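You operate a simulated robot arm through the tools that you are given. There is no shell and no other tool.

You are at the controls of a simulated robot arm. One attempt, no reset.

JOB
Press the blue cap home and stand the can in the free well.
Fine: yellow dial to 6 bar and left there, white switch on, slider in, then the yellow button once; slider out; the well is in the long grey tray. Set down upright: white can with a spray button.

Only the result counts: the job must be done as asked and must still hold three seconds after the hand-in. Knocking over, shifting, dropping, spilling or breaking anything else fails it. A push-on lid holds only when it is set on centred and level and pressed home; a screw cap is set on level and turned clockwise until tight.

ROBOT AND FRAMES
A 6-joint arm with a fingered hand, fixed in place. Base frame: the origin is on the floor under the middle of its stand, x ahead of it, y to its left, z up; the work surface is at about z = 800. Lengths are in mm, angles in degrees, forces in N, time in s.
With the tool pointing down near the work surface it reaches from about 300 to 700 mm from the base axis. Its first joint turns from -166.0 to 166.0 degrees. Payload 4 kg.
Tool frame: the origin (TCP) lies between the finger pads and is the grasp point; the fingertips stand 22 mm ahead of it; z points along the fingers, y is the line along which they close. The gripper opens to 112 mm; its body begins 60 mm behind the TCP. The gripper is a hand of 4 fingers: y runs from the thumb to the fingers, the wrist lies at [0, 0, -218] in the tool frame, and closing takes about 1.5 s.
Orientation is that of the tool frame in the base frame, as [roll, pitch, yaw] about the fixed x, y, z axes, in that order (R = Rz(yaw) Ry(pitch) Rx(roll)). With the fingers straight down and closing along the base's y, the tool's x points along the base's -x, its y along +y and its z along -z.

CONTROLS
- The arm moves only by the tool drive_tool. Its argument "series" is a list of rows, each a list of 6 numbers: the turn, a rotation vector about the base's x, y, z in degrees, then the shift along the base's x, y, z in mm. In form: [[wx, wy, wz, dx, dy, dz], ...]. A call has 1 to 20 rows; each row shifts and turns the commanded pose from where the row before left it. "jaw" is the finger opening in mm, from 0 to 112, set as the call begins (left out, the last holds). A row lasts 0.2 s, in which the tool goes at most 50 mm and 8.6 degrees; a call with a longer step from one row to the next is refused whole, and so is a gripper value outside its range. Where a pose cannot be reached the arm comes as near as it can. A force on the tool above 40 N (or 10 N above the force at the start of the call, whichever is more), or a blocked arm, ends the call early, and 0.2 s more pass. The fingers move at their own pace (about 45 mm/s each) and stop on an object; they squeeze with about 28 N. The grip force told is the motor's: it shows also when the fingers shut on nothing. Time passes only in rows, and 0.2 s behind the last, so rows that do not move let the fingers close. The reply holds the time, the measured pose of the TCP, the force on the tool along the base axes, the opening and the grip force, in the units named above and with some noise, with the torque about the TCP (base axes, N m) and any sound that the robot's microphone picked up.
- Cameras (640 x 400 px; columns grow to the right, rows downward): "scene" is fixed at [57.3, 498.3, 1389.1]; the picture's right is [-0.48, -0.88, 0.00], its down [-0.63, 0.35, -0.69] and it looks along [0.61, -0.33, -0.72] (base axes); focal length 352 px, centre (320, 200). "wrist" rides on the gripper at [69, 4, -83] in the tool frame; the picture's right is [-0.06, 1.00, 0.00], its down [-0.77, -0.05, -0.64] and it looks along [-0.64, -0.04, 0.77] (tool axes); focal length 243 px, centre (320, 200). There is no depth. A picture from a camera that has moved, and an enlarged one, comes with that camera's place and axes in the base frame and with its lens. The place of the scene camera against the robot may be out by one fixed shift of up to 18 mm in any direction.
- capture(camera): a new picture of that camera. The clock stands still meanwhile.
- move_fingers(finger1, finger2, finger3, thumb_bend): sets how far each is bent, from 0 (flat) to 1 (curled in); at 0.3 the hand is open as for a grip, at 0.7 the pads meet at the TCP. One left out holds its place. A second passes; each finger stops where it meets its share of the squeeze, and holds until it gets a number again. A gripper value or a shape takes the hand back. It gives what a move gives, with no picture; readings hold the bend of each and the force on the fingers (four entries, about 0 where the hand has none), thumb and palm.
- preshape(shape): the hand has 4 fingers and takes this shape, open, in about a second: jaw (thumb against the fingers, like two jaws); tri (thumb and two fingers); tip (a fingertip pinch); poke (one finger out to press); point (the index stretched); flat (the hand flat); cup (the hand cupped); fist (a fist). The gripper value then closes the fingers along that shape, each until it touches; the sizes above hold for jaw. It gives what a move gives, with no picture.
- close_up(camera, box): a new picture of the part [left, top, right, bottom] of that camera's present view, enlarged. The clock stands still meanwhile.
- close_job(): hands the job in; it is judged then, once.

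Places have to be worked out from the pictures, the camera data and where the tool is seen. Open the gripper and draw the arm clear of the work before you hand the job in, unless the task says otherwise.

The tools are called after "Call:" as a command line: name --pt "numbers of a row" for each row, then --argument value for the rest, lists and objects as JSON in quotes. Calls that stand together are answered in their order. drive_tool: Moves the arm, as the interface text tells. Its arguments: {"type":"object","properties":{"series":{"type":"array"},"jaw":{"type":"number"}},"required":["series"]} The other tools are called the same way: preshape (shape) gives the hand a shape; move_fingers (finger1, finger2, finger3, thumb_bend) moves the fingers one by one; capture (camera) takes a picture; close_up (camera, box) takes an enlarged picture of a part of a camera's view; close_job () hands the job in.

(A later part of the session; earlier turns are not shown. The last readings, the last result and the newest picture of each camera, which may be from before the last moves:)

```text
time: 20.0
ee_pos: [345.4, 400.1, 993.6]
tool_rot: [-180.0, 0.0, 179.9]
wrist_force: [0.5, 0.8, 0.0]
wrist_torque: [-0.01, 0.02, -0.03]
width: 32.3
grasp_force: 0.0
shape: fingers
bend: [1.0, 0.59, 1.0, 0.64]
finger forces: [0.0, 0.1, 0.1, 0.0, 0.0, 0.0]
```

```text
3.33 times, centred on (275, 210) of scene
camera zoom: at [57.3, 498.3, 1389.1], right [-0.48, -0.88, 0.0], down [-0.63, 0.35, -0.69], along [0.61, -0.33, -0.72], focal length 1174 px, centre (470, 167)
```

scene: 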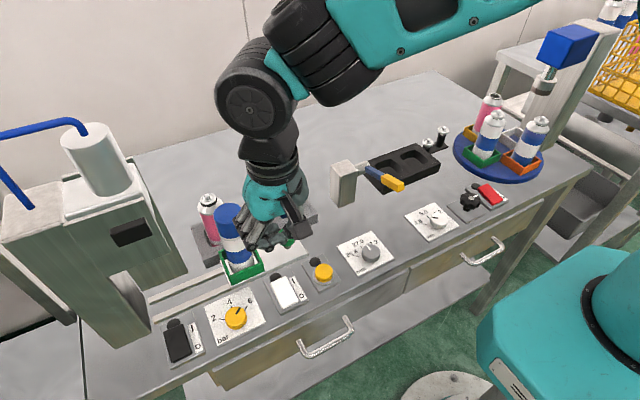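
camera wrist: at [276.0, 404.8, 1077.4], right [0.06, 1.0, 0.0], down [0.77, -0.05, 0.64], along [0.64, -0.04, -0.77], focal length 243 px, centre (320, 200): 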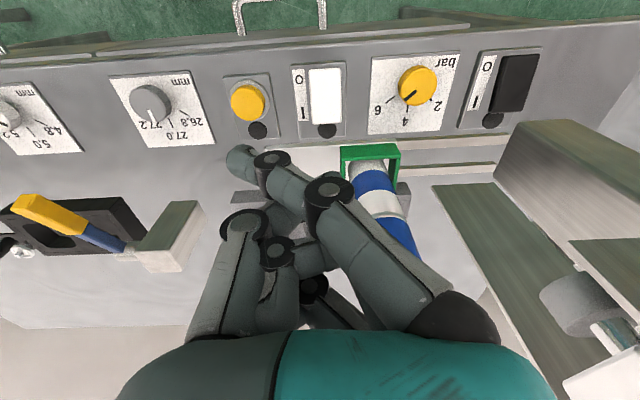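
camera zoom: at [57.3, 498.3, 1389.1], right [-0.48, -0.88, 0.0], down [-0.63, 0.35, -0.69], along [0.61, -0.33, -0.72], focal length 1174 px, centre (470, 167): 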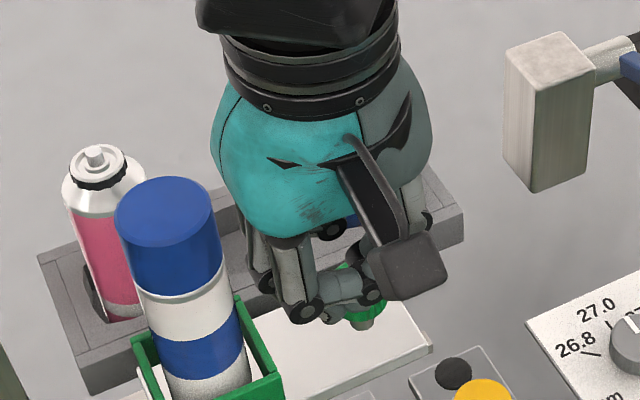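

The pinch tip sits on the TCP axis about 22 mm ahead, with the other fingers curled behind. I rotate +45° to keep the fingers away from the green nest, move over the I end of the white rocker (≈370, 405) and come down to z ≈ 873.

Call:
drive_tool --pt "0 0 7.5 5 1 0" --pt "0 0 7.5 5 1 0" --pt "0 0 7.5 5 1 0" --pt "0 0 7.5 5 1 0" --pt "0 0 7.5 4.5 1 0" --pt "0 0 7.5 0 0.5 0" --pt "0 0 0 0 0 -30" --pt "0 0 0 0 0 -30" --pt "0 0 0 0 0 -30" --pt "0 0 0 0 0 -30" --pt "0 0 0 0 0 0" --pt "0 0 0 0 0 0"

Call:
capture --camera "wrist"

Call:
close_up --camera "scene" --box '[200, 180, 340, 340]'

```text
time: 22.6
ee_pos: [369.0, 408.7, 872.2]
tool_rot: [-179.9, 0.0, -135.0]
wrist_force: [-0.8, 1.5, 0.0]
wrist_torque: [0.01, 0.02, -0.02]
width: 32.5
grasp_force: 0.1
shape: fingers
bend: [1.0, 0.59, 1.0, 0.64]
finger forces: [0.0, 0.0, 0.0, 0.1, 0.0, 0.0]
```

```text
taken
camera wrist: at [317.4, 363.4, 955.5], right [-0.66, 0.75, 0.0], down [0.58, 0.51, 0.64], along [0.48, 0.42, -0.77], focal length 243 px, centre (320, 200)
```

wrist: 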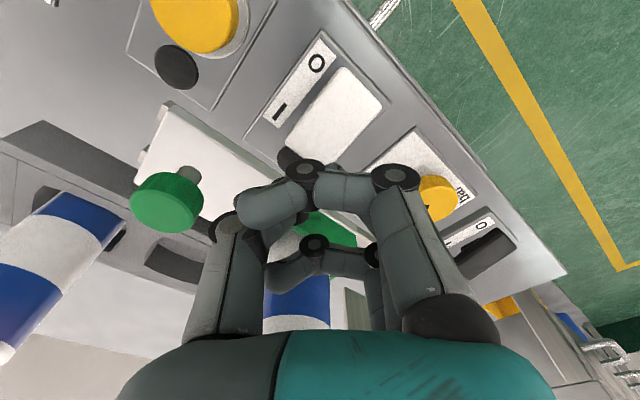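

```text
2.50 times, centred on (270, 260) of scene
camera zoom: at [57.3, 498.3, 1389.1], right [-0.48, -0.88, 0.0], down [-0.63, 0.35, -0.69], along [0.61, -0.33, -0.72], focal length 881 px, centre (445, 50)
```

zoom: 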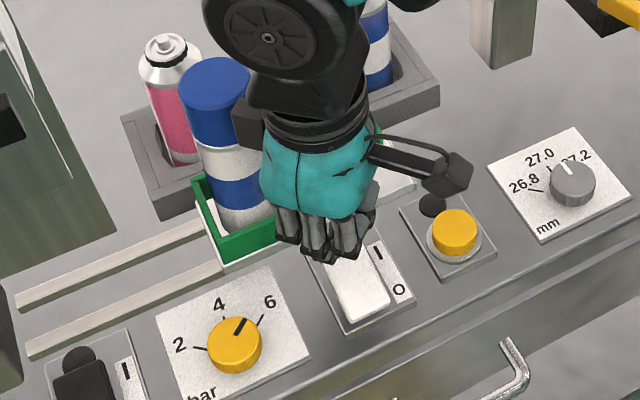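

The tip is about 3 mm off in y; I correct that and press down on the I end in small steps, watching the force.

Call:
drive_tool --pt "0 0 0 1 -3.3 0" --pt "0 0 0 0 0 -8" --pt "0 0 0 0 0 -8" --pt "0 0 0 0 0 -3" --pt "0 0 0 0 0 -2" --pt "0 0 0 0 0 -2" --pt "0 0 0 0 0 0"

Call:
close_up --camera "scene" --box '[230, 220, 340, 320]'

```text
time: 24.2
ee_pos: [369.7, 404.2, 847.3]
tool_rot: [-180.0, 0.0, -134.9]
wrist_force: [0.5, -0.4, 0.4]
wrist_torque: [0.0, -0.02, -0.03]
width: 32.5
grasp_force: 0.0
shape: fingers
bend: [1.0, 0.58, 1.0, 0.64]
finger forces: [0.0, 0.0, 0.0, 0.0, 0.0, 0.1]
```

```text
4.00 times, centred on (285, 270) of scene
camera zoom: at [57.3, 498.3, 1389.1], right [-0.48, -0.88, 0.0], down [-0.63, 0.35, -0.69], along [0.61, -0.33, -0.72], focal length 1409 px, centre (460, -80)
```

zoom: 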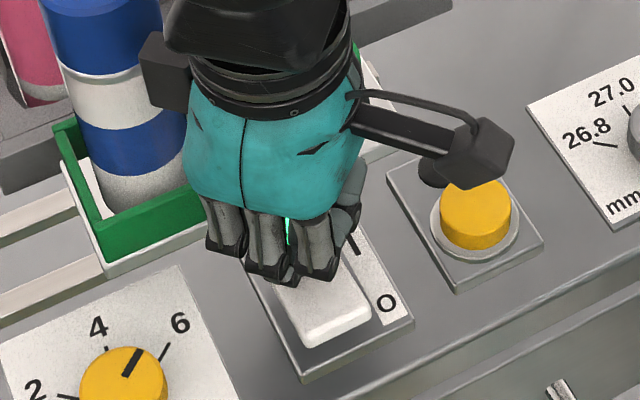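

No contact yet, but a black box on the back of the wrist is close to the can's cap at this yaw. I raise slightly and rotate a further +22° to swing that box away from the can.

Call:
drive_tool --pt "0 0 0 0 0 4" --pt "0 0 5.5 0 0 0" --pt "0 0 5.5 0 0 0" --pt "0 0 5.5 0 0 0" --pt "0 0 5.5 0 0 0" --pt "0 0 0 0 0 0"

Call:
capture --camera "scene"

Call:
close_up --camera "scene" --box '[200, 180, 340, 320]'

Call:
capture --camera "wrist"

```text
time: 25.6
ee_pos: [369.7, 402.5, 851.7]
tool_rot: [-180.0, 0.0, -113.0]
wrist_force: [0.3, -0.4, -0.2]
wrist_torque: [0.01, 0.01, -0.04]
width: 32.2
grasp_force: 0.0
shape: fingers
bend: [1.0, 0.58, 1.0, 0.64]
finger forces: [0.0, 0.0, 0.1, 0.0, 0.0, 0.0]
```

```text
taken
```

scene: 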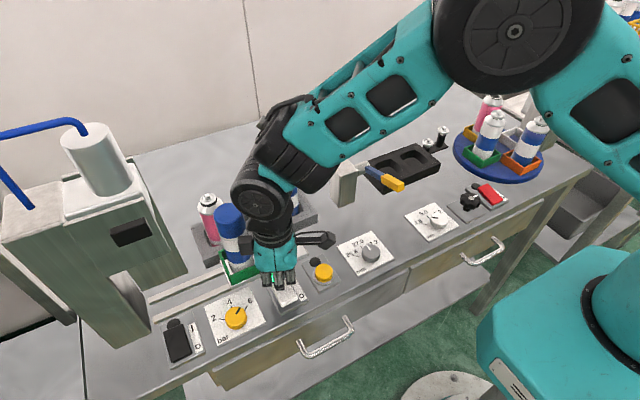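

```text
2.86 times, centred on (270, 250) of scene
camera zoom: at [57.3, 498.3, 1389.1], right [-0.48, -0.88, 0.0], down [-0.63, 0.35, -0.69], along [0.61, -0.33, -0.72], focal length 1006 px, centre (463, 57)
```

zoom: 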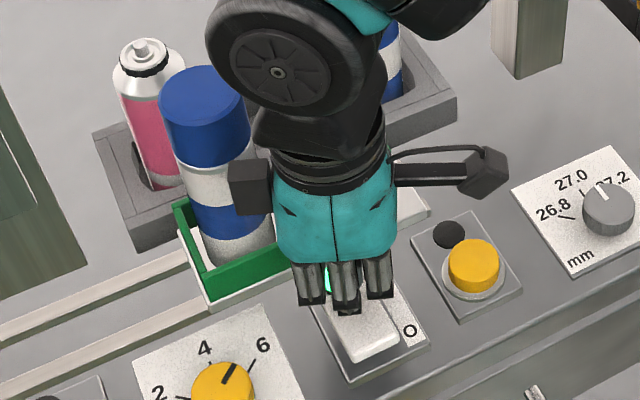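

```text
taken
camera wrist: at [338.9, 342.2, 935.3], right [-0.89, 0.45, 0.0], down [0.34, 0.69, 0.64], along [0.29, 0.57, -0.77], focal length 243 px, centre (320, 200)
```

wrist: 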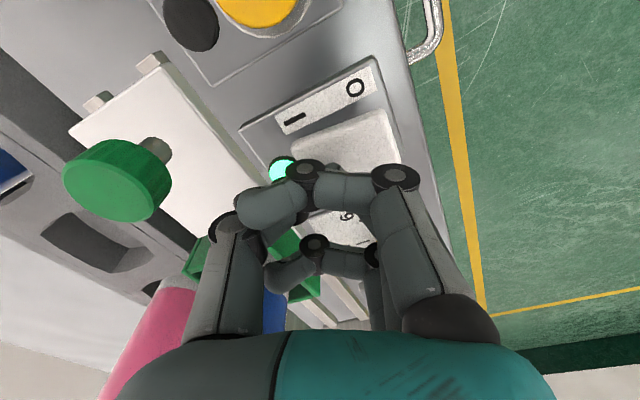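

The switch lamp is lit (cyan) and the rocker is tipped to I — it toggled during the earlier light press. I retract straight up and confirm.

Call:
drive_tool --pt "0 0 0 0 0 30" --pt "0 0 0 0 0 40" --pt "0 0 0 0 0 40" --pt "0 0 0 0 0 40" --pt "0 0 0 -5 -40 0" --pt "0 0 0 -5 -40 0" --pt "0 0 0 0 0 0"

Call:
capture --camera "scene"

Call:
close_up --camera "scene" --box '[190, 230, 350, 350]'

```text
time: 27.2
ee_pos: [360.9, 325.9, 1004.3]
tool_rot: [180.0, 0.0, -113.1]
wrist_force: [-1.2, -0.5, 0.0]
wrist_torque: [-0.01, 0.01, -0.02]
width: 32.3
grasp_force: 0.1
shape: fingers
bend: [1.0, 0.58, 1.0, 0.64]
finger forces: [0.1, 0.1, 0.0, 0.0, 0.0, 0.0]
```

```text
taken
```

scene: 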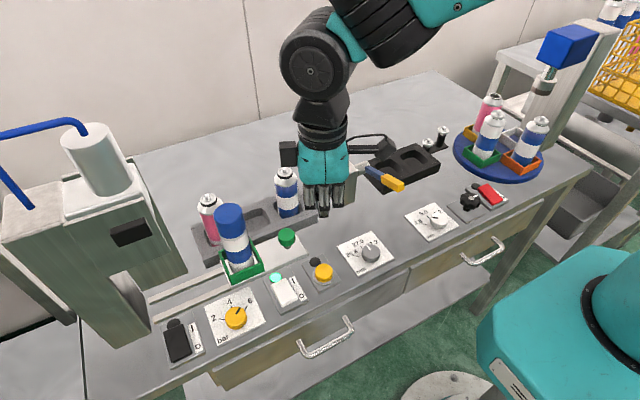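

```text
3.33 times, centred on (270, 290) of scene
camera zoom: at [57.3, 498.3, 1389.1], right [-0.48, -0.88, 0.0], down [-0.63, 0.35, -0.69], along [0.61, -0.33, -0.72], focal length 1174 px, centre (487, -100)
```

zoom: 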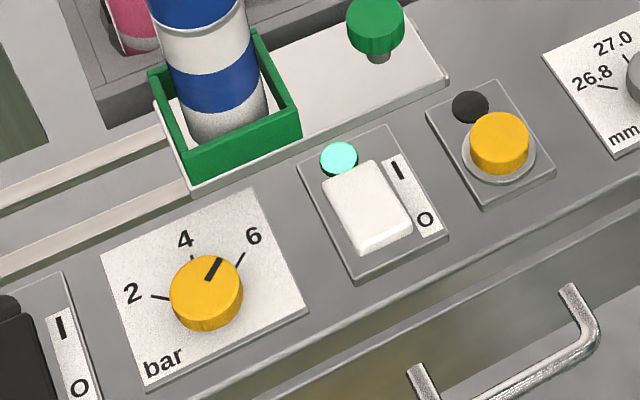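

The white lamp is on and the dial reads 6. Before moving the slider I need the press geometry, so I turn the hand to look along +y into the press.

Call:
drive_tool --pt "0 0 7.7 10 0 5" --pt "0 0 7.7 10 0 5" --pt "0 0 7.7 10 0 5" --pt "6 0 0 10 0 5" --pt "6 0 0 0 0 5" --pt "6 0 0 0 0 5" --pt "6 0 0 0 0 0" --pt "0 0 0 0 0 0"

Call:
capture --camera "wrist"

Call:
capture --camera "scene"

```text
time: 29.0
ee_pos: [400.7, 323.8, 1032.9]
tool_rot: [-180.0, 24.1, -89.9]
wrist_force: [0.7, -0.1, -1.4]
wrist_torque: [-0.04, -0.01, 0.01]
width: 32.4
grasp_force: 0.0
shape: fingers
bend: [1.0, 0.58, 1.0, 0.64]
finger forces: [0.1, 0.0, 0.1, 0.0, 0.0, 0.0]
```

```text
taken
camera wrist: at [397.1, 228.2, 1080.8], right [-1.0, 0.06, 0.03], down [0.05, 0.44, 0.9], along [0.04, 0.9, -0.44], focal length 243 px, centre (320, 200)
```

wrist: 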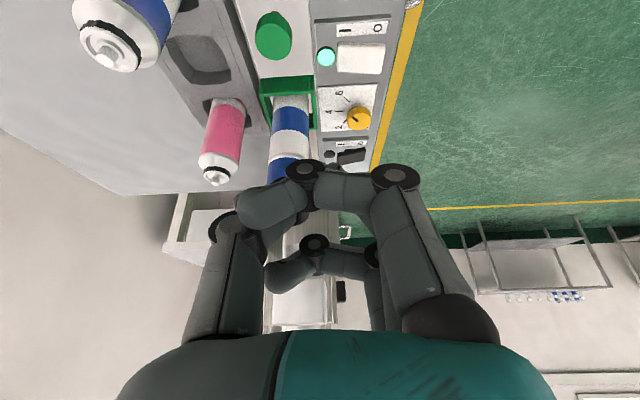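

```text
taken
```

scene: 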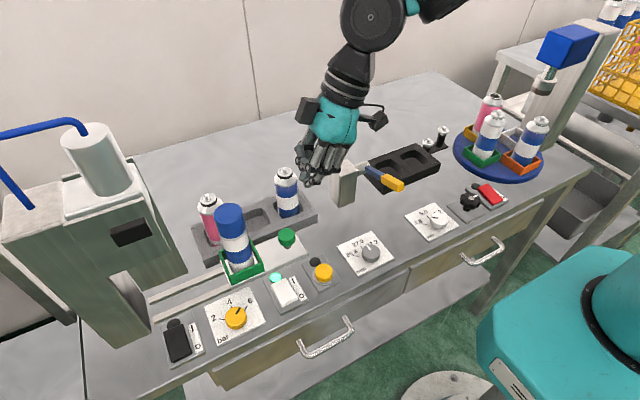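

The fingers block the press; I open the hand to the jaw shape (needed next anyway) and look again.

Call:
preshape --shape "jaw"

Call:
capture --camera "wrist"

Call:
close_up --camera "wrist" --box '[200, 0, 400, 330]'

```text
time: 29.9
ee_pos: [400.8, 324.7, 1030.1]
tool_rot: [180.0, 24.1, -90.0]
wrist_force: [-0.4, -0.9, 0.1]
wrist_torque: [-0.01, -0.02, 0.0]
width: 112.2
grasp_force: 0.0
shape: jaw
bend: [0.3, 0.3, 0.3, 0.3]
finger forces: [0.0, 0.0, 0.1, 0.0, 0.0, 0.0]
```

```text
taken
camera wrist: at [397.1, 228.2, 1080.8], right [-1.0, 0.06, 0.03], down [0.05, 0.44, 0.9], along [0.04, 0.9, -0.44], focal length 243 px, centre (320, 200)
```

wrist: 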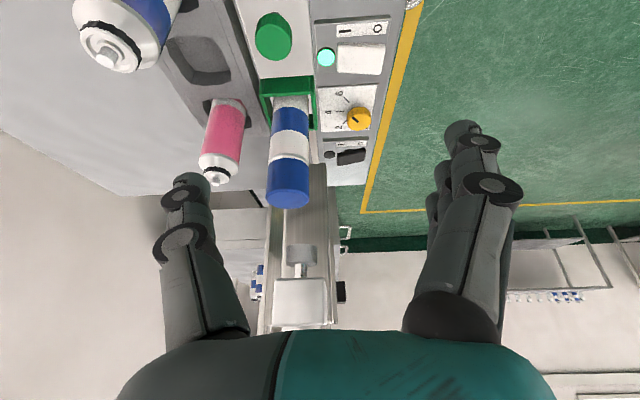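

```text
1.21 times, centred on (300, 165) of wrist
camera zoom: at [397.1, 228.2, 1080.8], right [-1.0, 0.06, 0.03], down [0.05, 0.44, 0.9], along [0.04, 0.9, -0.44], focal length 294 px, centre (344, 242)
```

zoom: 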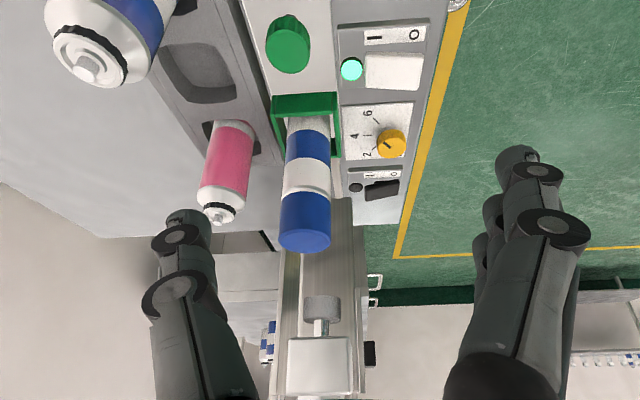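

Now the ram pad and press opening are visible. I zoom in on them.

Call:
close_up --camera "wrist" --box '[230, 150, 390, 330]'

Call:
close_up --camera "wrist" --box '[225, 0, 405, 160]'

```text
2.22 times, centred on (310, 240) of wrist
camera zoom: at [397.1, 228.2, 1080.8], right [-1.0, 0.06, 0.03], down [0.05, 0.44, 0.9], along [0.04, 0.9, -0.44], focal length 539 px, centre (342, 111)
```

zoom: 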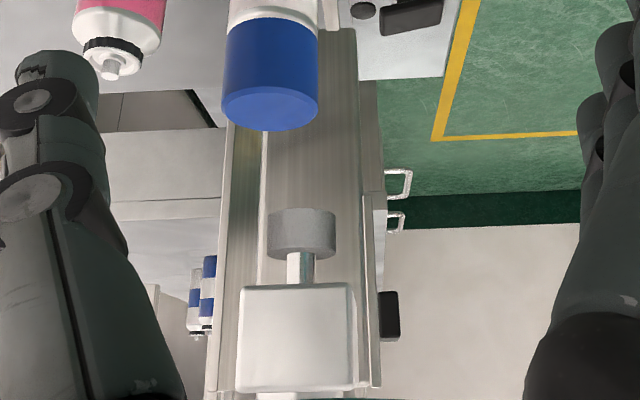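

```text
2.50 times, centred on (315, 80) of wrist
camera zoom: at [397.1, 228.2, 1080.8], right [-1.0, 0.06, 0.03], down [0.05, 0.44, 0.9], along [0.04, 0.9, -0.44], focal length 606 px, centre (332, 500)
```

zoom: 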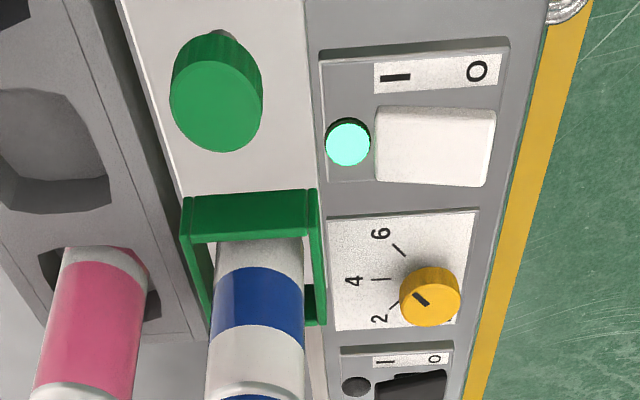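

From this view: ram axis at about y ≈ 570 (ram pad z ≈ 993, head front y ≈ 545, bottom z ≈ 1033), so the slider must travel about 120 mm. To stay clear of the press head I'll grip the knob with the hand tilted 20° (wrist toward −y), closing along y. First I reorient at height.

Call:
drive_tool --pt "-8 0 0 0 0 0" --pt "-8 0 0 0 0 0" --pt "-8 0 0 0 0 0" --pt "0 0 -8.2 4 2 0" --pt "0 0 -8.2 4 2 0" --pt "0 0 -8.2 4 2 0" --pt "0 0 -8.2 4 2 0" --pt "0 0 -8.2 4 2 0" --pt "0 0 -8.2 4 2 0" --pt "0 0 -8.2 4 2 0" --pt "0 0 -8.2 4 2 0" --pt "0 0 -8.2 4 2 0" --pt "0 0 -8.2 4 2 0" --pt "0 0 -8 0 2 0" --pt "7 0 0 0 3 0" --pt "7 0 0 0 3 0" --pt "6 0 0 0 3 0" --pt "0 0 0 0 3 -30" --pt "0 0 0 0 0 -40" --pt "0 0 0 0 0 0" --jaw 58

Call:
capture --camera "wrist"

Call:
capture --camera "scene"

```text
time: 34.1
ee_pos: [439.9, 359.9, 961.0]
tool_rot: [160.0, 0.0, -179.9]
wrist_force: [0.4, -0.4, -0.1]
wrist_torque: [0.02, 0.0, 0.02]
width: 58.7
grasp_force: 0.0
shape: jaw
bend: [0.72, 0.72, 0.72, 0.7]
finger forces: [0.0, 0.1, 0.0, 0.1, 0.0, 0.0]
```

```text
taken
camera wrist: at [371.6, 335.6, 1042.4], right [0.06, 0.94, 0.34], down [0.77, -0.26, 0.59], along [0.64, 0.23, -0.73], focal length 243 px, centre (320, 200)
```

wrist: 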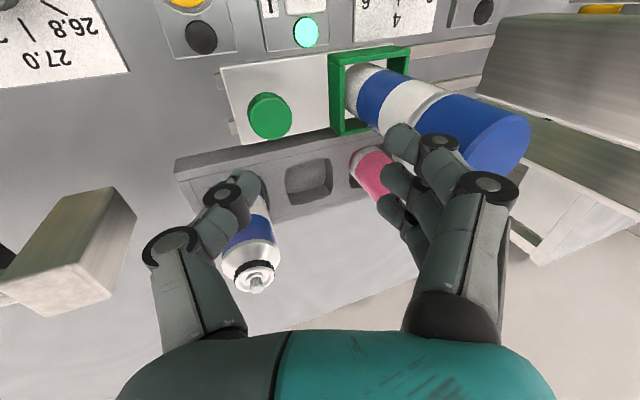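

```text
taken
```

scene: 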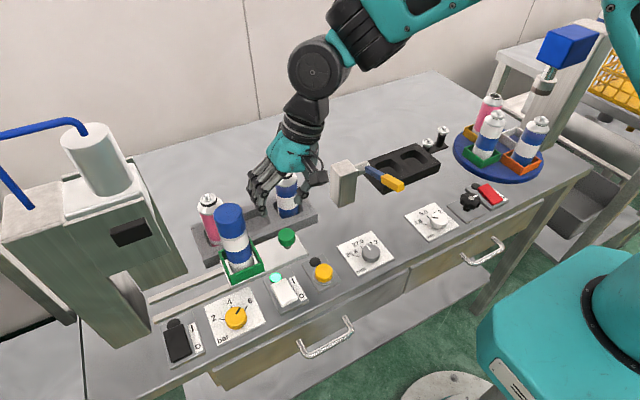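

The knob is where expected (≈439.5, 359). I descend to TCP z ≈ 880 and verify alignment.

Call:
drive_tool --pt "0 0 0 0 0 -25" --pt "0 0 0 0 0 -25" --pt "0 0 0 0 0 -20" --pt "0 0 0 0 0 -11" --pt "0 0 0 0 0 0" --pt "0 0 0 0 0 0"

Call:
capture --camera "wrist"

Call:
close_up --camera "scene" --box '[200, 130, 360, 290]'

```text
time: 35.5
ee_pos: [439.8, 357.4, 882.7]
tool_rot: [160.0, 0.0, -179.8]
wrist_force: [-0.4, 0.7, -0.6]
wrist_torque: [0.03, 0.0, 0.0]
width: 58.7
grasp_force: 0.1
shape: jaw
bend: [0.72, 0.72, 0.72, 0.7]
finger forces: [0.1, 0.0, 0.0, 0.0, 0.0, 0.1]
```

```text
taken
camera wrist: at [371.0, 334.0, 962.7], right [0.06, 0.94, 0.34], down [0.77, -0.26, 0.59], along [0.64, 0.22, -0.73], focal length 243 px, centre (320, 200)
```

wrist: 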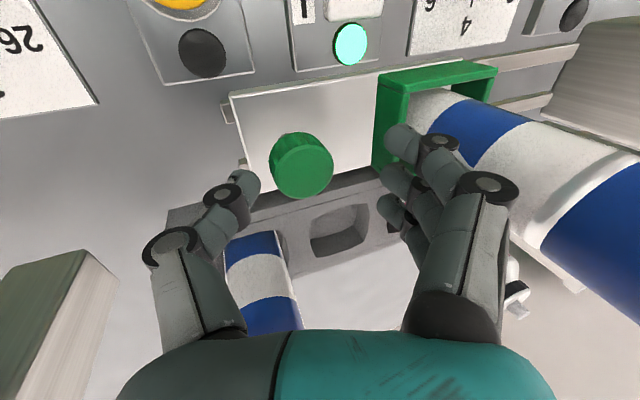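

```text
2.50 times, centred on (280, 210) of scene
camera zoom: at [57.3, 498.3, 1389.1], right [-0.48, -0.88, 0.0], down [-0.63, 0.35, -0.69], along [0.61, -0.33, -0.72], focal length 881 px, centre (420, 175)
```

zoom: 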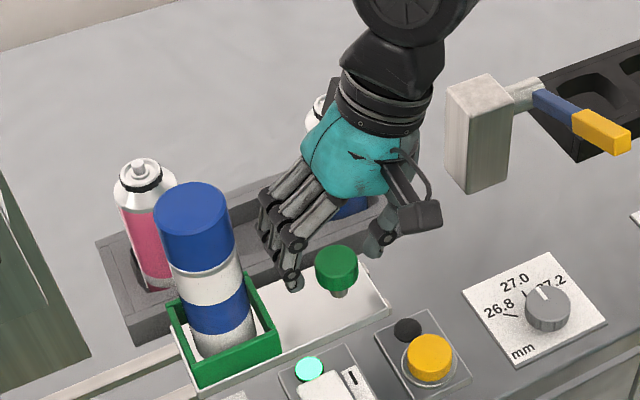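

The knob sits between thumb and fingers. I lower to TCP z ≈ 859 with a small y correction, checking force.

Call:
drive_tool --pt "0 0 0 0 -2 -6" --pt "0 0 0 0 0 -6" --pt "0 0 0 0 0 -6" --pt "0 0 0 0 0 -5.5" --pt "0 0 0 0 0 0" --pt "0 0 0 0 0 0"

Call:
close_up --camera "wrist" --box '[200, 80, 440, 230]'

Call:
close_up --camera "scene" --box '[200, 160, 340, 300]'

```text
time: 36.9
ee_pos: [438.0, 357.4, 858.6]
tool_rot: [159.9, 0.0, -179.9]
wrist_force: [0.9, -0.3, 0.4]
wrist_torque: [0.01, 0.01, -0.02]
width: 58.5
grasp_force: 0.1
shape: jaw
bend: [0.72, 0.72, 0.72, 0.7]
finger forces: [0.0, 0.0, 0.1, 0.0, 0.0, 0.1]
```

```text
2.67 times, centred on (320, 155) of wrist
camera zoom: at [370.3, 333.6, 938.3], right [0.06, 0.94, 0.34], down [0.77, -0.26, 0.59], along [0.64, 0.23, -0.73], focal length 647 px, centre (320, 320)
```

zoom: 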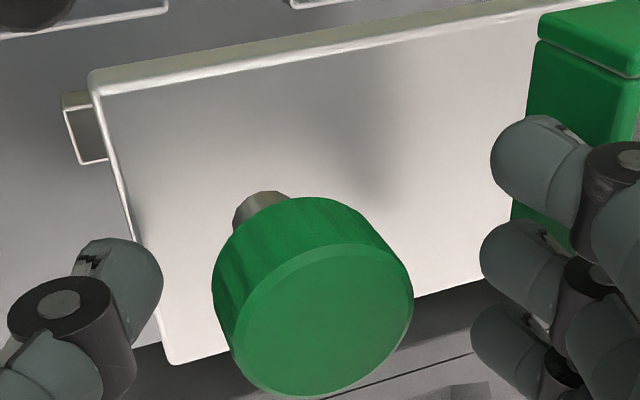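

```text
2.86 times, centred on (270, 230) of scene
camera zoom: at [57.3, 498.3, 1389.1], right [-0.48, -0.88, 0.0], down [-0.63, 0.35, -0.69], along [0.61, -0.33, -0.72], focal length 1006 px, centre (463, 114)
```

zoom: 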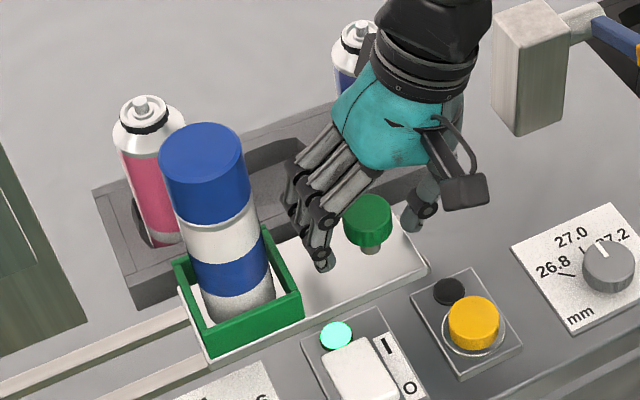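

The knob is centred at the TCP. I close the fingers on it.

Call:
drive_tool --pt "0 0 0 0 0 0" --pt "0 0 0 0 0 0" --pt "0 0 0 0 0 0" --pt "0 0 0 0 0 0" --pt "0 0 0 0 0 0" --pt "0 0 0 0 0 0" --jaw 20

Call:
close_up --camera "wrist" --box '[200, 80, 440, 230]'

Call:
close_up --camera "scene" --box '[200, 160, 340, 300]'

```text
time: 38.3
ee_pos: [438.2, 356.1, 857.4]
tool_rot: [159.9, -0.2, -179.9]
wrist_force: [-1.4, -0.5, -12.1]
wrist_torque: [0.16, -0.07, 0.0]
width: 13.7
grasp_force: 28.8
shape: jaw
bend: [0.67, 0.73, 0.69, 0.71]
finger forces: [5.9, 8.6, 9.2, 0.1, 27.3, 0.1]
```

```text
2.67 times, centred on (320, 155) of wrist
camera zoom: at [370.0, 333.3, 937.6], right [0.06, 0.94, 0.34], down [0.77, -0.26, 0.59], along [0.64, 0.22, -0.74], focal length 647 px, centre (320, 320)
```

zoom: 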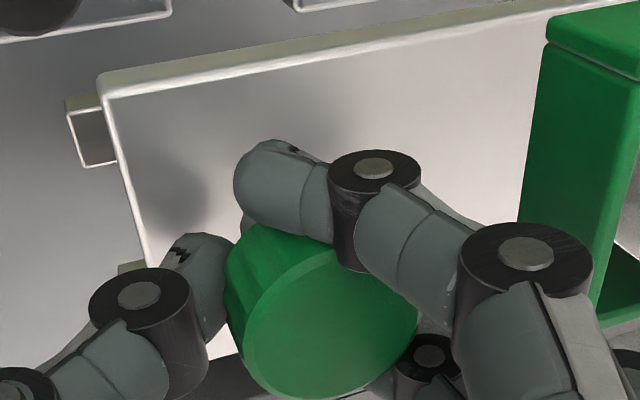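

```text
2.86 times, centred on (270, 230) of scene
camera zoom: at [57.3, 498.3, 1389.1], right [-0.48, -0.88, 0.0], down [-0.63, 0.35, -0.69], along [0.61, -0.33, -0.72], focal length 1006 px, centre (463, 114)
```

zoom: 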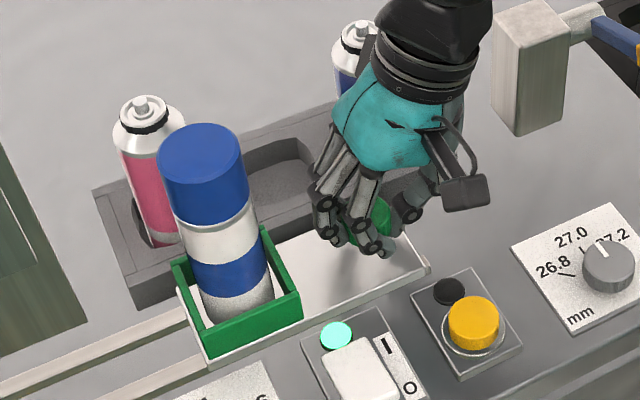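

The knob is gripped firmly. I push the slider gently toward +y, ramping up slowly, and check the first 40 mm.

Call:
drive_tool --pt "0 0 0 0 1.5 0" --pt "0 0 0 0 3 0" --pt "0 0 0 0 4.5 0" --pt "0 0 0 0 6 0" --pt "0 0 0 0 6 0" --pt "0 0 0 0 6 0" --pt "0 0 0 0 5 0" --pt "0 0 0 0 4 0" --pt "0 0 0 0 2.5 0" --pt "0 0 0 0 1.5 0" --pt "0 0 0 0 0 0"

Call:
capture --camera "scene"

Call:
close_up --camera "wrist" --box '[200, 80, 640, 355]'

```text
time: 40.7
ee_pos: [439.3, 395.2, 856.7]
tool_rot: [160.1, 0.0, -180.0]
wrist_force: [-16.3, -0.3, -13.9]
wrist_torque: [0.17, 0.17, 0.0]
width: 13.5
grasp_force: 28.0
shape: jaw
bend: [0.67, 0.73, 0.68, 0.71]
finger forces: [13.4, 9.2, 7.7, 0.0, 28.6, 0.0]
```

```text
taken
```

scene: 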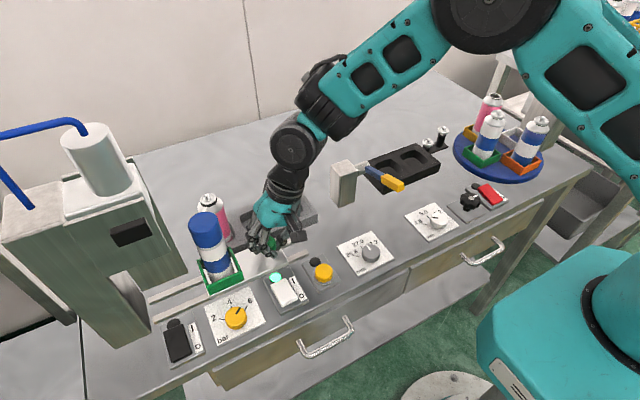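

```text
1.45 times, centred on (420, 218) of wrist
camera zoom: at [370.6, 371.8, 937.7], right [0.06, 0.94, 0.34], down [0.77, -0.26, 0.59], along [0.64, 0.22, -0.74], focal length 353 px, centre (174, 174)
```

zoom: 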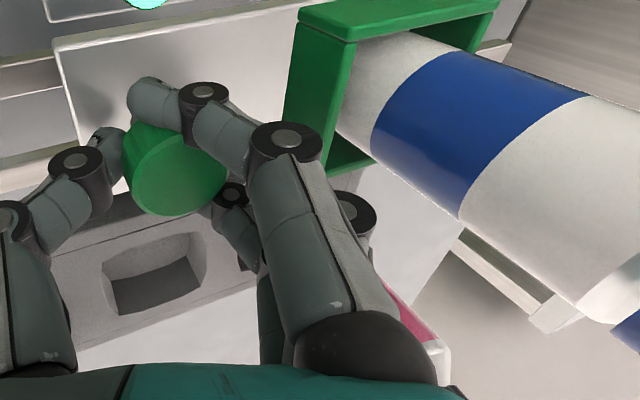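

The slider travels with the can upright. A side force of −16 N in x built up, so I ease 1.5 mm in −x and continue another 55 mm.

Call:
drive_tool --pt "0 0 0 -1.5 0 0" --pt "0 0 0 0 2 0" --pt "0 0 0 0 4 0" --pt "0 0 0 0 6 0" --pt "0 0 0 0 6 0" --pt "0 0 0 0 7 0" --pt "0 0 0 0 7 0" --pt "0 0 0 0 6 0" --pt "0 0 0 0 6 0" --pt "0 0 0 0 4 0" --pt "0 0 0 0 3 0" --pt "0 0 0 0 2 0" --pt "0 0 0 0 0 0"

Call:
capture --camera "scene"

Call:
capture --camera "wrist"

```text
time: 43.5
ee_pos: [437.9, 448.9, 856.6]
tool_rot: [160.0, 0.1, -179.9]
wrist_force: [1.6, -0.5, -23.7]
wrist_torque: [0.16, -0.08, -0.03]
width: 13.1
grasp_force: 27.9
shape: jaw
bend: [0.67, 0.73, 0.68, 0.7]
finger forces: [6.5, 8.8, 12.9, 0.0, 30.1, 0.0]
```

```text
taken
```

scene: 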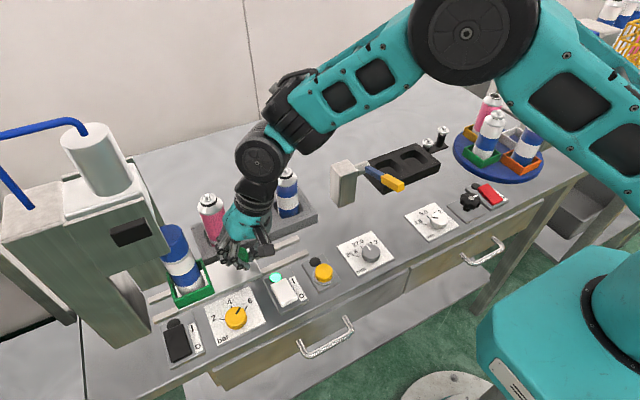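

```text
taken
camera wrist: at [369.9, 425.7, 938.3], right [0.06, 0.94, 0.34], down [0.77, -0.26, 0.59], along [0.64, 0.22, -0.73], focal length 243 px, centre (320, 200)
```

wrist: 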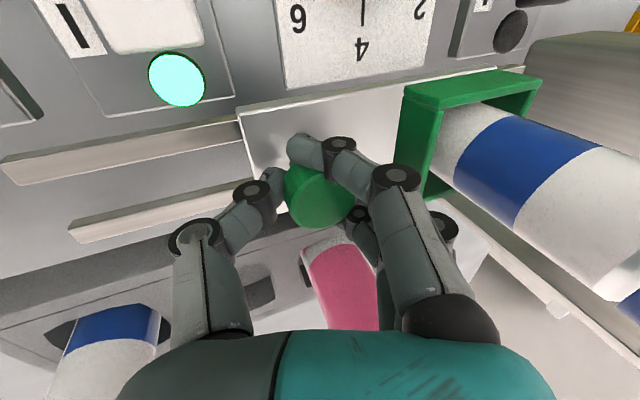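

93 mm travelled; the can is entering the press upright. I ease z by −1.5 to cut the vertical strain and continue slowly to the end stop.

Call:
drive_tool --pt "0 0 0 0 0 -1.5" --pt "0 0 0 0 2 0" --pt "0 0 0 0 4 0" --pt "0 0 0 0 5 0" --pt "0 0 0 0 4 0" --pt "0 0 0 0 3 0" --pt "0 0 0 0 2 0" --pt "0 0 0 0 2 0" --pt "0 0 0 0 1.5 0" --pt "0 0 0 0 0 0"

Call:
capture --camera "scene"

Call:
capture --camera "wrist"

```text
time: 45.7
ee_pos: [438.3, 474.1, 854.8]
tool_rot: [160.1, 0.2, -179.9]
wrist_force: [-2.4, 2.2, 2.2]
wrist_torque: [0.23, -0.05, 0.01]
width: 13.5
grasp_force: 28.1
shape: jaw
bend: [0.68, 0.73, 0.68, 0.72]
finger forces: [8.2, 9.7, 12.8, 0.0, 25.5, 0.0]
```

```text
taken
```

scene: 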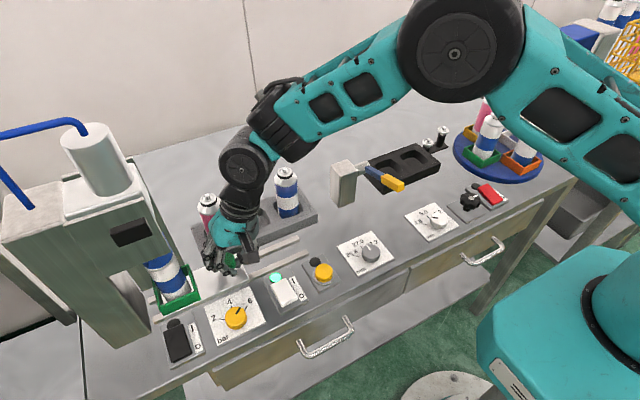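

```text
taken
camera wrist: at [369.9, 449.8, 936.5], right [0.06, 0.94, 0.34], down [0.76, -0.26, 0.59], along [0.64, 0.23, -0.73], focal length 243 px, centre (320, 200)
```

wrist: 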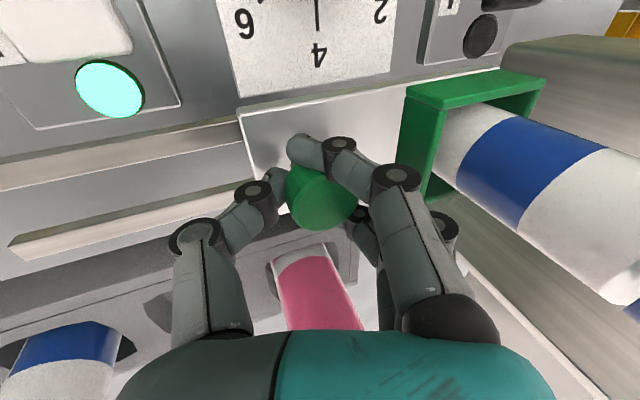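

Travel is now 118 mm without hitting the stop. I continue in small steps until the end stop is felt.

Call:
drive_tool --pt "0 0 0 0 2 0" --pt "0 0 0 0 3 0" --pt "0 0 0 0 3 0" --pt "0 0 0 0 3 0" --pt "0 0 0 0 3 0" --pt "0 0 0 0 2 0" --pt "0 0 0 0 2 0" --pt "0 0 0 0 2 0" --pt "0 0 0 0 0 0"

Call:
capture --camera "scene"

Call:
capture --camera "wrist"

```text
time: 47.2
ee_pos: [439.3, 483.8, 853.6]
tool_rot: [160.6, -0.2, 179.6]
wrist_force: [-3.3, -23.2, 6.2]
wrist_torque: [-0.09, -0.03, -0.05]
width: 17.3
grasp_force: 27.9
shape: jaw
bend: [0.71, 0.75, 0.71, 0.75]
finger forces: [6.1, 5.7, 10.4, 0.1, 32.1, 0.0]
stopped in row 7: the force on the tool passed its limit at 41 N (the readings are from after the stop); the commanded pose is now the measured one
```

```text
taken
```

scene: 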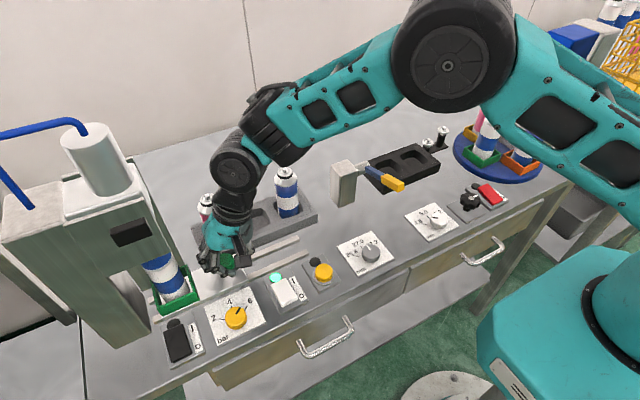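

```text
taken
camera wrist: at [370.1, 461.4, 934.9], right [0.07, 0.94, 0.33], down [0.77, -0.26, 0.59], along [0.64, 0.21, -0.74], focal length 243 px, centre (320, 200)
```

wrist: 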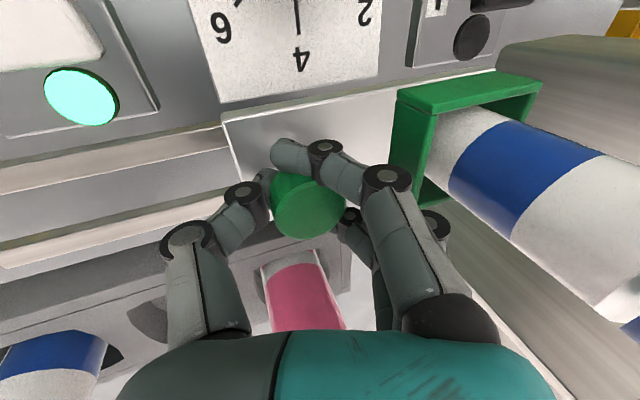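

The end stop is reached (nest no longer moves, push-back −23 N). I look closely at the can in the press, then release the knob.

Call:
close_up --camera "scene" --box '[100, 200, 260, 330]'

Call:
drive_tool --pt "0 0 0 0 -2 0" --pt "0 0 0 0 0 0" --pt "0 0 0 0 0 0" --pt "0 0 0 0 0 0" --pt "0 0 0 0 0 0" --pt "0 0 0 0 0 0" --jaw 58

Call:
capture --camera "wrist"

```text
3.08 times, centred on (180, 265) of scene
camera zoom: at [57.3, 498.3, 1389.1], right [-0.48, -0.88, 0.0], down [-0.63, 0.35, -0.69], along [0.61, -0.33, -0.72], focal length 1084 px, centre (751, 0)
```

zoom: 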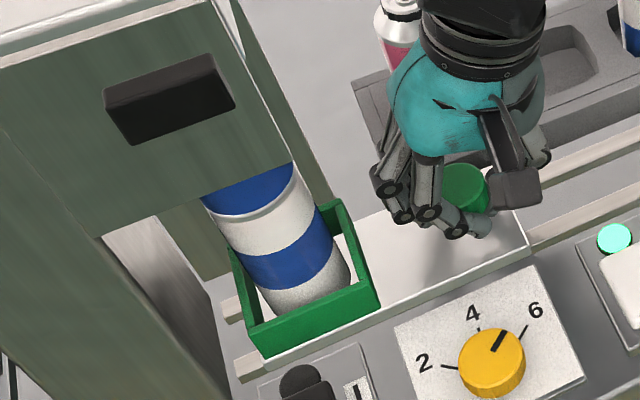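

```text
time: 48.6
ee_pos: [438.5, 484.5, 854.7]
tool_rot: [160.3, -0.1, 179.8]
wrist_force: [-0.6, 0.8, 8.6]
wrist_torque: [-0.19, 0.05, 0.0]
width: 53.9
grasp_force: 0.0
shape: jaw
bend: [0.72, 0.72, 0.72, 0.71]
finger forces: [0.0, 0.1, 0.1, 0.0, 7.9, 0.0]
```

```text
taken
camera wrist: at [370.0, 462.1, 935.5], right [0.07, 0.94, 0.34], down [0.76, -0.26, 0.59], along [0.64, 0.22, -0.74], focal length 243 px, centre (320, 200)
```

wrist: 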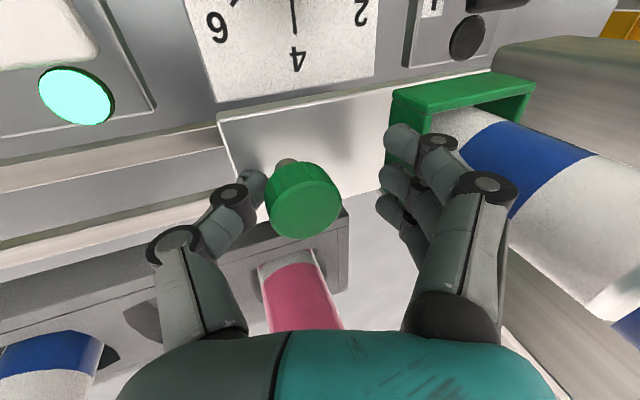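

The knob is released; the thumb is lightly touching the plate. I shift −5 mm in y and raise along z to clear.

Call:
drive_tool --pt "0 0 0 0 -2 2" --pt "0 0 0 0 -3 2" --pt "0 0 0 0 0 6" --pt "0 0 0 0 0 15" --pt "0 0 0 0 -5 25" --pt "0 0 0 0 -10 30" --pt "0 0 0 0 -15 30" --pt "0 0 0 0 0 0"

Call:
close_up --camera "scene" --box '[80, 180, 280, 340]'

Call:
capture --camera "wrist"

```text
time: 50.4
ee_pos: [437.0, 449.0, 964.0]
tool_rot: [160.4, 0.0, 179.8]
wrist_force: [-0.7, 0.4, 0.8]
wrist_torque: [0.01, -0.01, -0.01]
width: 57.7
grasp_force: 0.1
shape: jaw
bend: [0.72, 0.72, 0.72, 0.7]
finger forces: [0.0, 0.0, 0.0, 0.0, 0.0, 0.0]
```

```text
2.50 times, centred on (180, 260) of scene
camera zoom: at [57.3, 498.3, 1389.1], right [-0.48, -0.88, 0.0], down [-0.63, 0.35, -0.69], along [0.61, -0.33, -0.72], focal length 881 px, centre (670, 50)
```

zoom: 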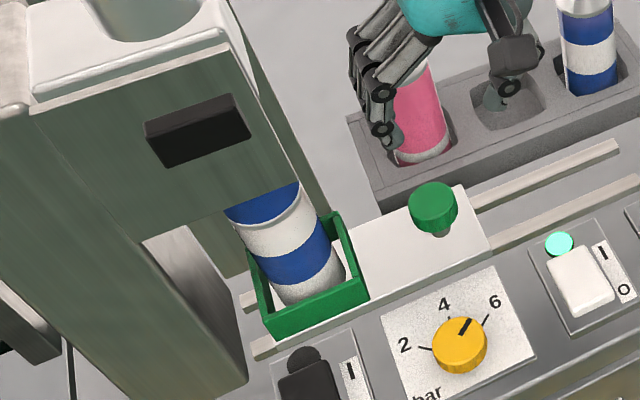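

```text
taken
camera wrist: at [367.5, 426.4, 1044.6], right [0.07, 0.94, 0.33], down [0.77, -0.26, 0.59], along [0.64, 0.22, -0.74], focal length 243 px, centre (320, 200)
```

wrist: 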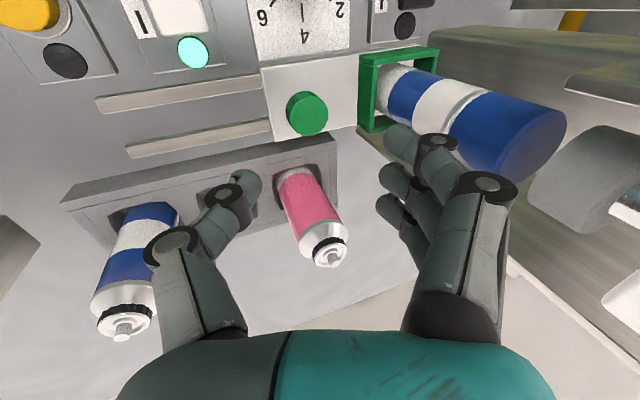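

The slider is home with knob at y ≈ 477, can upright under the ram. I raise, untilt, and move over the yellow button while forming the pressing pinch.

Call:
drive_tool --pt "0 0 0 0 -10 25" --pt "0 0 0 -5 -15 20" --pt "-5 0 0 -10 -15 0" --pt "-5 0 0 -10 -15 0" --pt "-5 0 0 -12 -15 0" --pt "-4.8 0 0 -12 -15 0" --pt "0 0 0 -12 -15 0" --pt "0 0 0 -10 -15 0" --pt "0 0 0 -9.6 -7.8 0" --pt "0 0 0 0 0 0"

Call:
move_fingers --finger1 1.0 --finger2 0.6 --finger3 1.0 --thumb_bend 0.64

Call:
capture --camera "wrist"

Call:
capture --camera "scene"

```text
time: 52.6
ee_pos: [358.6, 325.7, 1008.6]
tool_rot: [-179.8, 0.0, 179.8]
wrist_force: [0.6, 0.6, 1.1]
wrist_torque: [0.02, 0.03, 0.0]
width: 57.4
grasp_force: 0.1
shape: jaw
bend: [0.72, 0.72, 0.72, 0.7]
finger forces: [0.1, 0.1, 0.1, 0.1, 0.0, 0.0]
```

```text
time: 53.6
ee_pos: [359.7, 326.8, 1009.1]
tool_rot: [-179.9, 0.1, 179.9]
wrist_force: [-0.6, -0.1, 0.1]
wrist_torque: [0.02, 0.03, -0.04]
width: 31.9
grasp_force: 0.2
shape: fingers
bend: [1.0, 0.6, 1.0, 0.64]
finger forces: [0.0, 0.1, 0.0, 0.0, 0.0, 0.1]
```

```text
taken
camera wrist: at [290.4, 332.2, 1093.1], right [0.07, 1.0, 0.0], down [0.77, -0.05, 0.64], along [0.64, -0.05, -0.77], focal length 243 px, centre (320, 200)
```

wrist: 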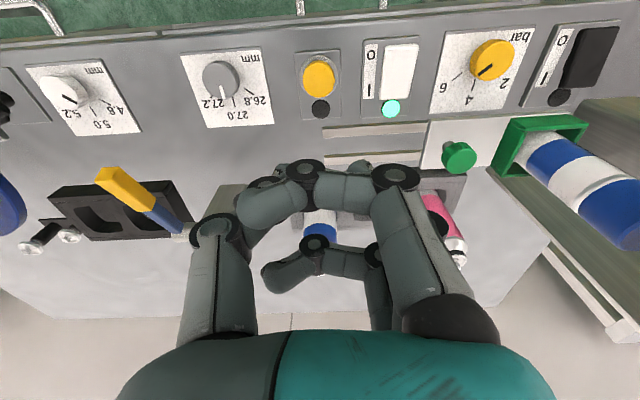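

```text
taken
```

scene: 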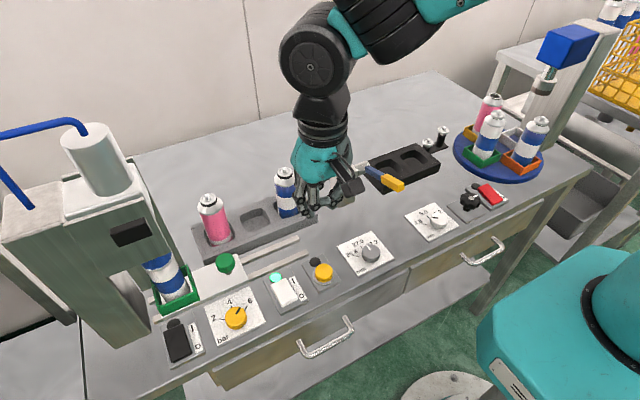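

I zoom on the yellow button to refine its position relative to the hand.

Call:
close_up --camera "wrist" --box '[290, 40, 430, 130]'

```text
4.44 times, centred on (360, 85) of wrist
camera zoom: at [290.4, 332.2, 1093.1], right [0.07, 1.0, 0.0], down [0.77, -0.05, 0.64], along [0.64, -0.05, -0.77], focal length 1078 px, centre (142, 711)
```

zoom: 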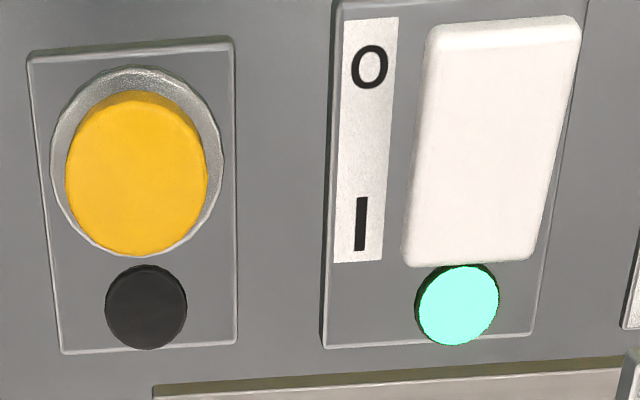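

Button centre is (356, 326.5). I align (−3.5, −1) and descend to just above it (TCP z ≈ 853).

Call:
drive_tool --pt "0 0 0 -3.5 -1 0" --pt "0 0 0 0 0 -40" --pt "0 0 0 0 0 -40" --pt "0 0 0 0 0 -40" --pt "0 0 0 0 0 -25" --pt "0 0 0 0 0 -10" --pt "0 0 0 0 0 0" --pt "0 0 0 0 0 0"

Call:
close_up --camera "scene" --box '[260, 210, 380, 310]'

Call:
capture --camera "wrist"

```text
time: 55.4
ee_pos: [356.5, 325.7, 853.3]
tool_rot: [-179.9, -0.1, 179.8]
wrist_force: [0.1, -0.4, 0.9]
wrist_torque: [-0.01, 0.02, -0.05]
width: 32.0
grasp_force: 0.1
shape: fingers
bend: [1.0, 0.6, 1.0, 0.64]
finger forces: [0.0, 0.0, 0.1, 0.1, 0.0, 0.0]
```

```text
4.00 times, centred on (320, 260) of scene
camera zoom: at [57.3, 498.3, 1389.1], right [-0.48, -0.88, 0.0], down [-0.63, 0.35, -0.69], along [0.61, -0.33, -0.72], focal length 1409 px, centre (320, -40)
```

zoom: 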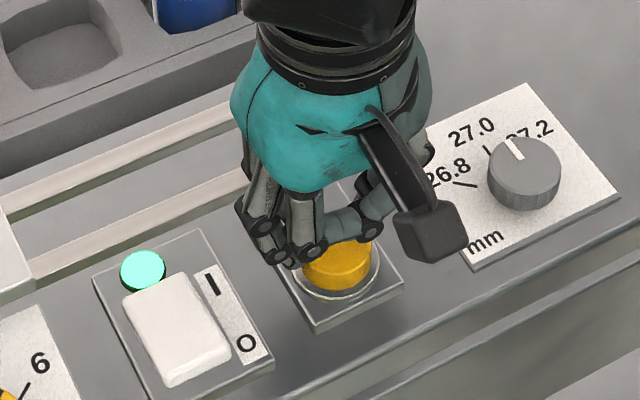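

```text
taken
camera wrist: at [287.0, 331.0, 937.1], right [0.07, 1.0, 0.0], down [0.77, -0.05, 0.64], along [0.64, -0.04, -0.77], focal length 243 px, centre (320, 200)
```

wrist: 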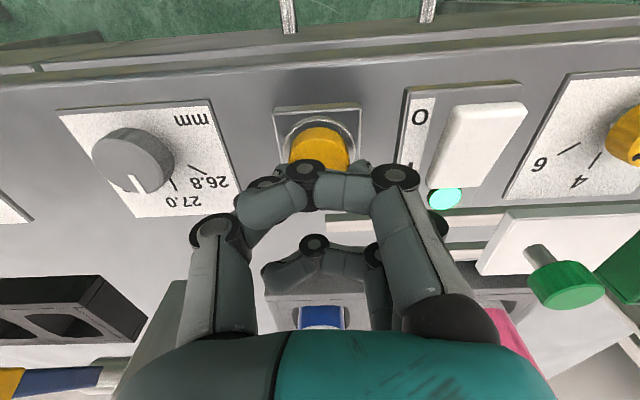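

The tip is over the button. I press it once: down 12 mm in 2 mm steps and immediately back up.

Call:
drive_tool --pt "0 0 0 0 0 -3" --pt "0 0 0 0 0 -2" --pt "0 0 0 0 0 -2" --pt "0 0 0 0 0 -2" --pt "0 0 0 0 0 -2" --pt "0 0 0 0 0 0"

Call:
capture --camera "scene"

Call:
close_up --camera "scene" --box '[260, 210, 380, 310]'

```text
time: 56.8
ee_pos: [354.0, 324.4, 843.4]
tool_rot: [-179.9, 0.0, 179.7]
wrist_force: [1.4, -0.9, 3.1]
wrist_torque: [-0.06, -0.06, 0.0]
width: 31.9
grasp_force: 2.4
shape: fingers
bend: [1.0, 0.6, 1.0, 0.64]
finger forces: [0.0, 0.4, 0.0, 0.0, 2.6, 0.1]
heard: click
```

```text
taken
```

scene: 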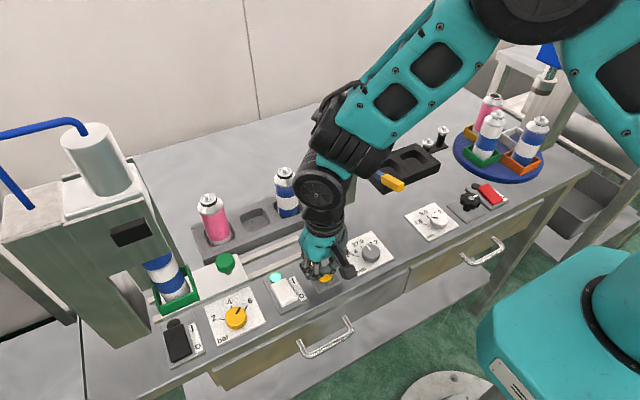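

```text
4.00 times, centred on (320, 260) of scene
camera zoom: at [57.3, 498.3, 1389.1], right [-0.48, -0.88, 0.0], down [-0.63, 0.35, -0.69], along [0.61, -0.33, -0.72], focal length 1409 px, centre (320, -40)
```

zoom: 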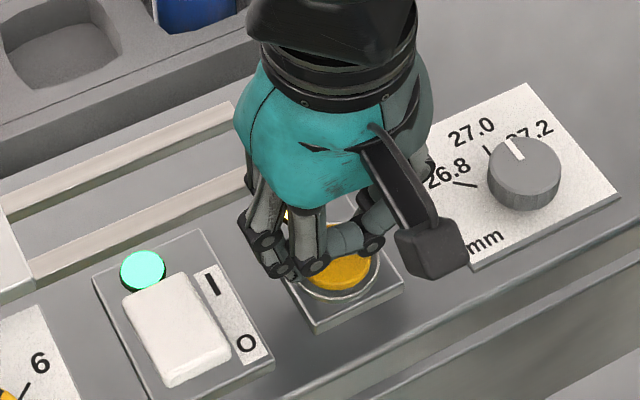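

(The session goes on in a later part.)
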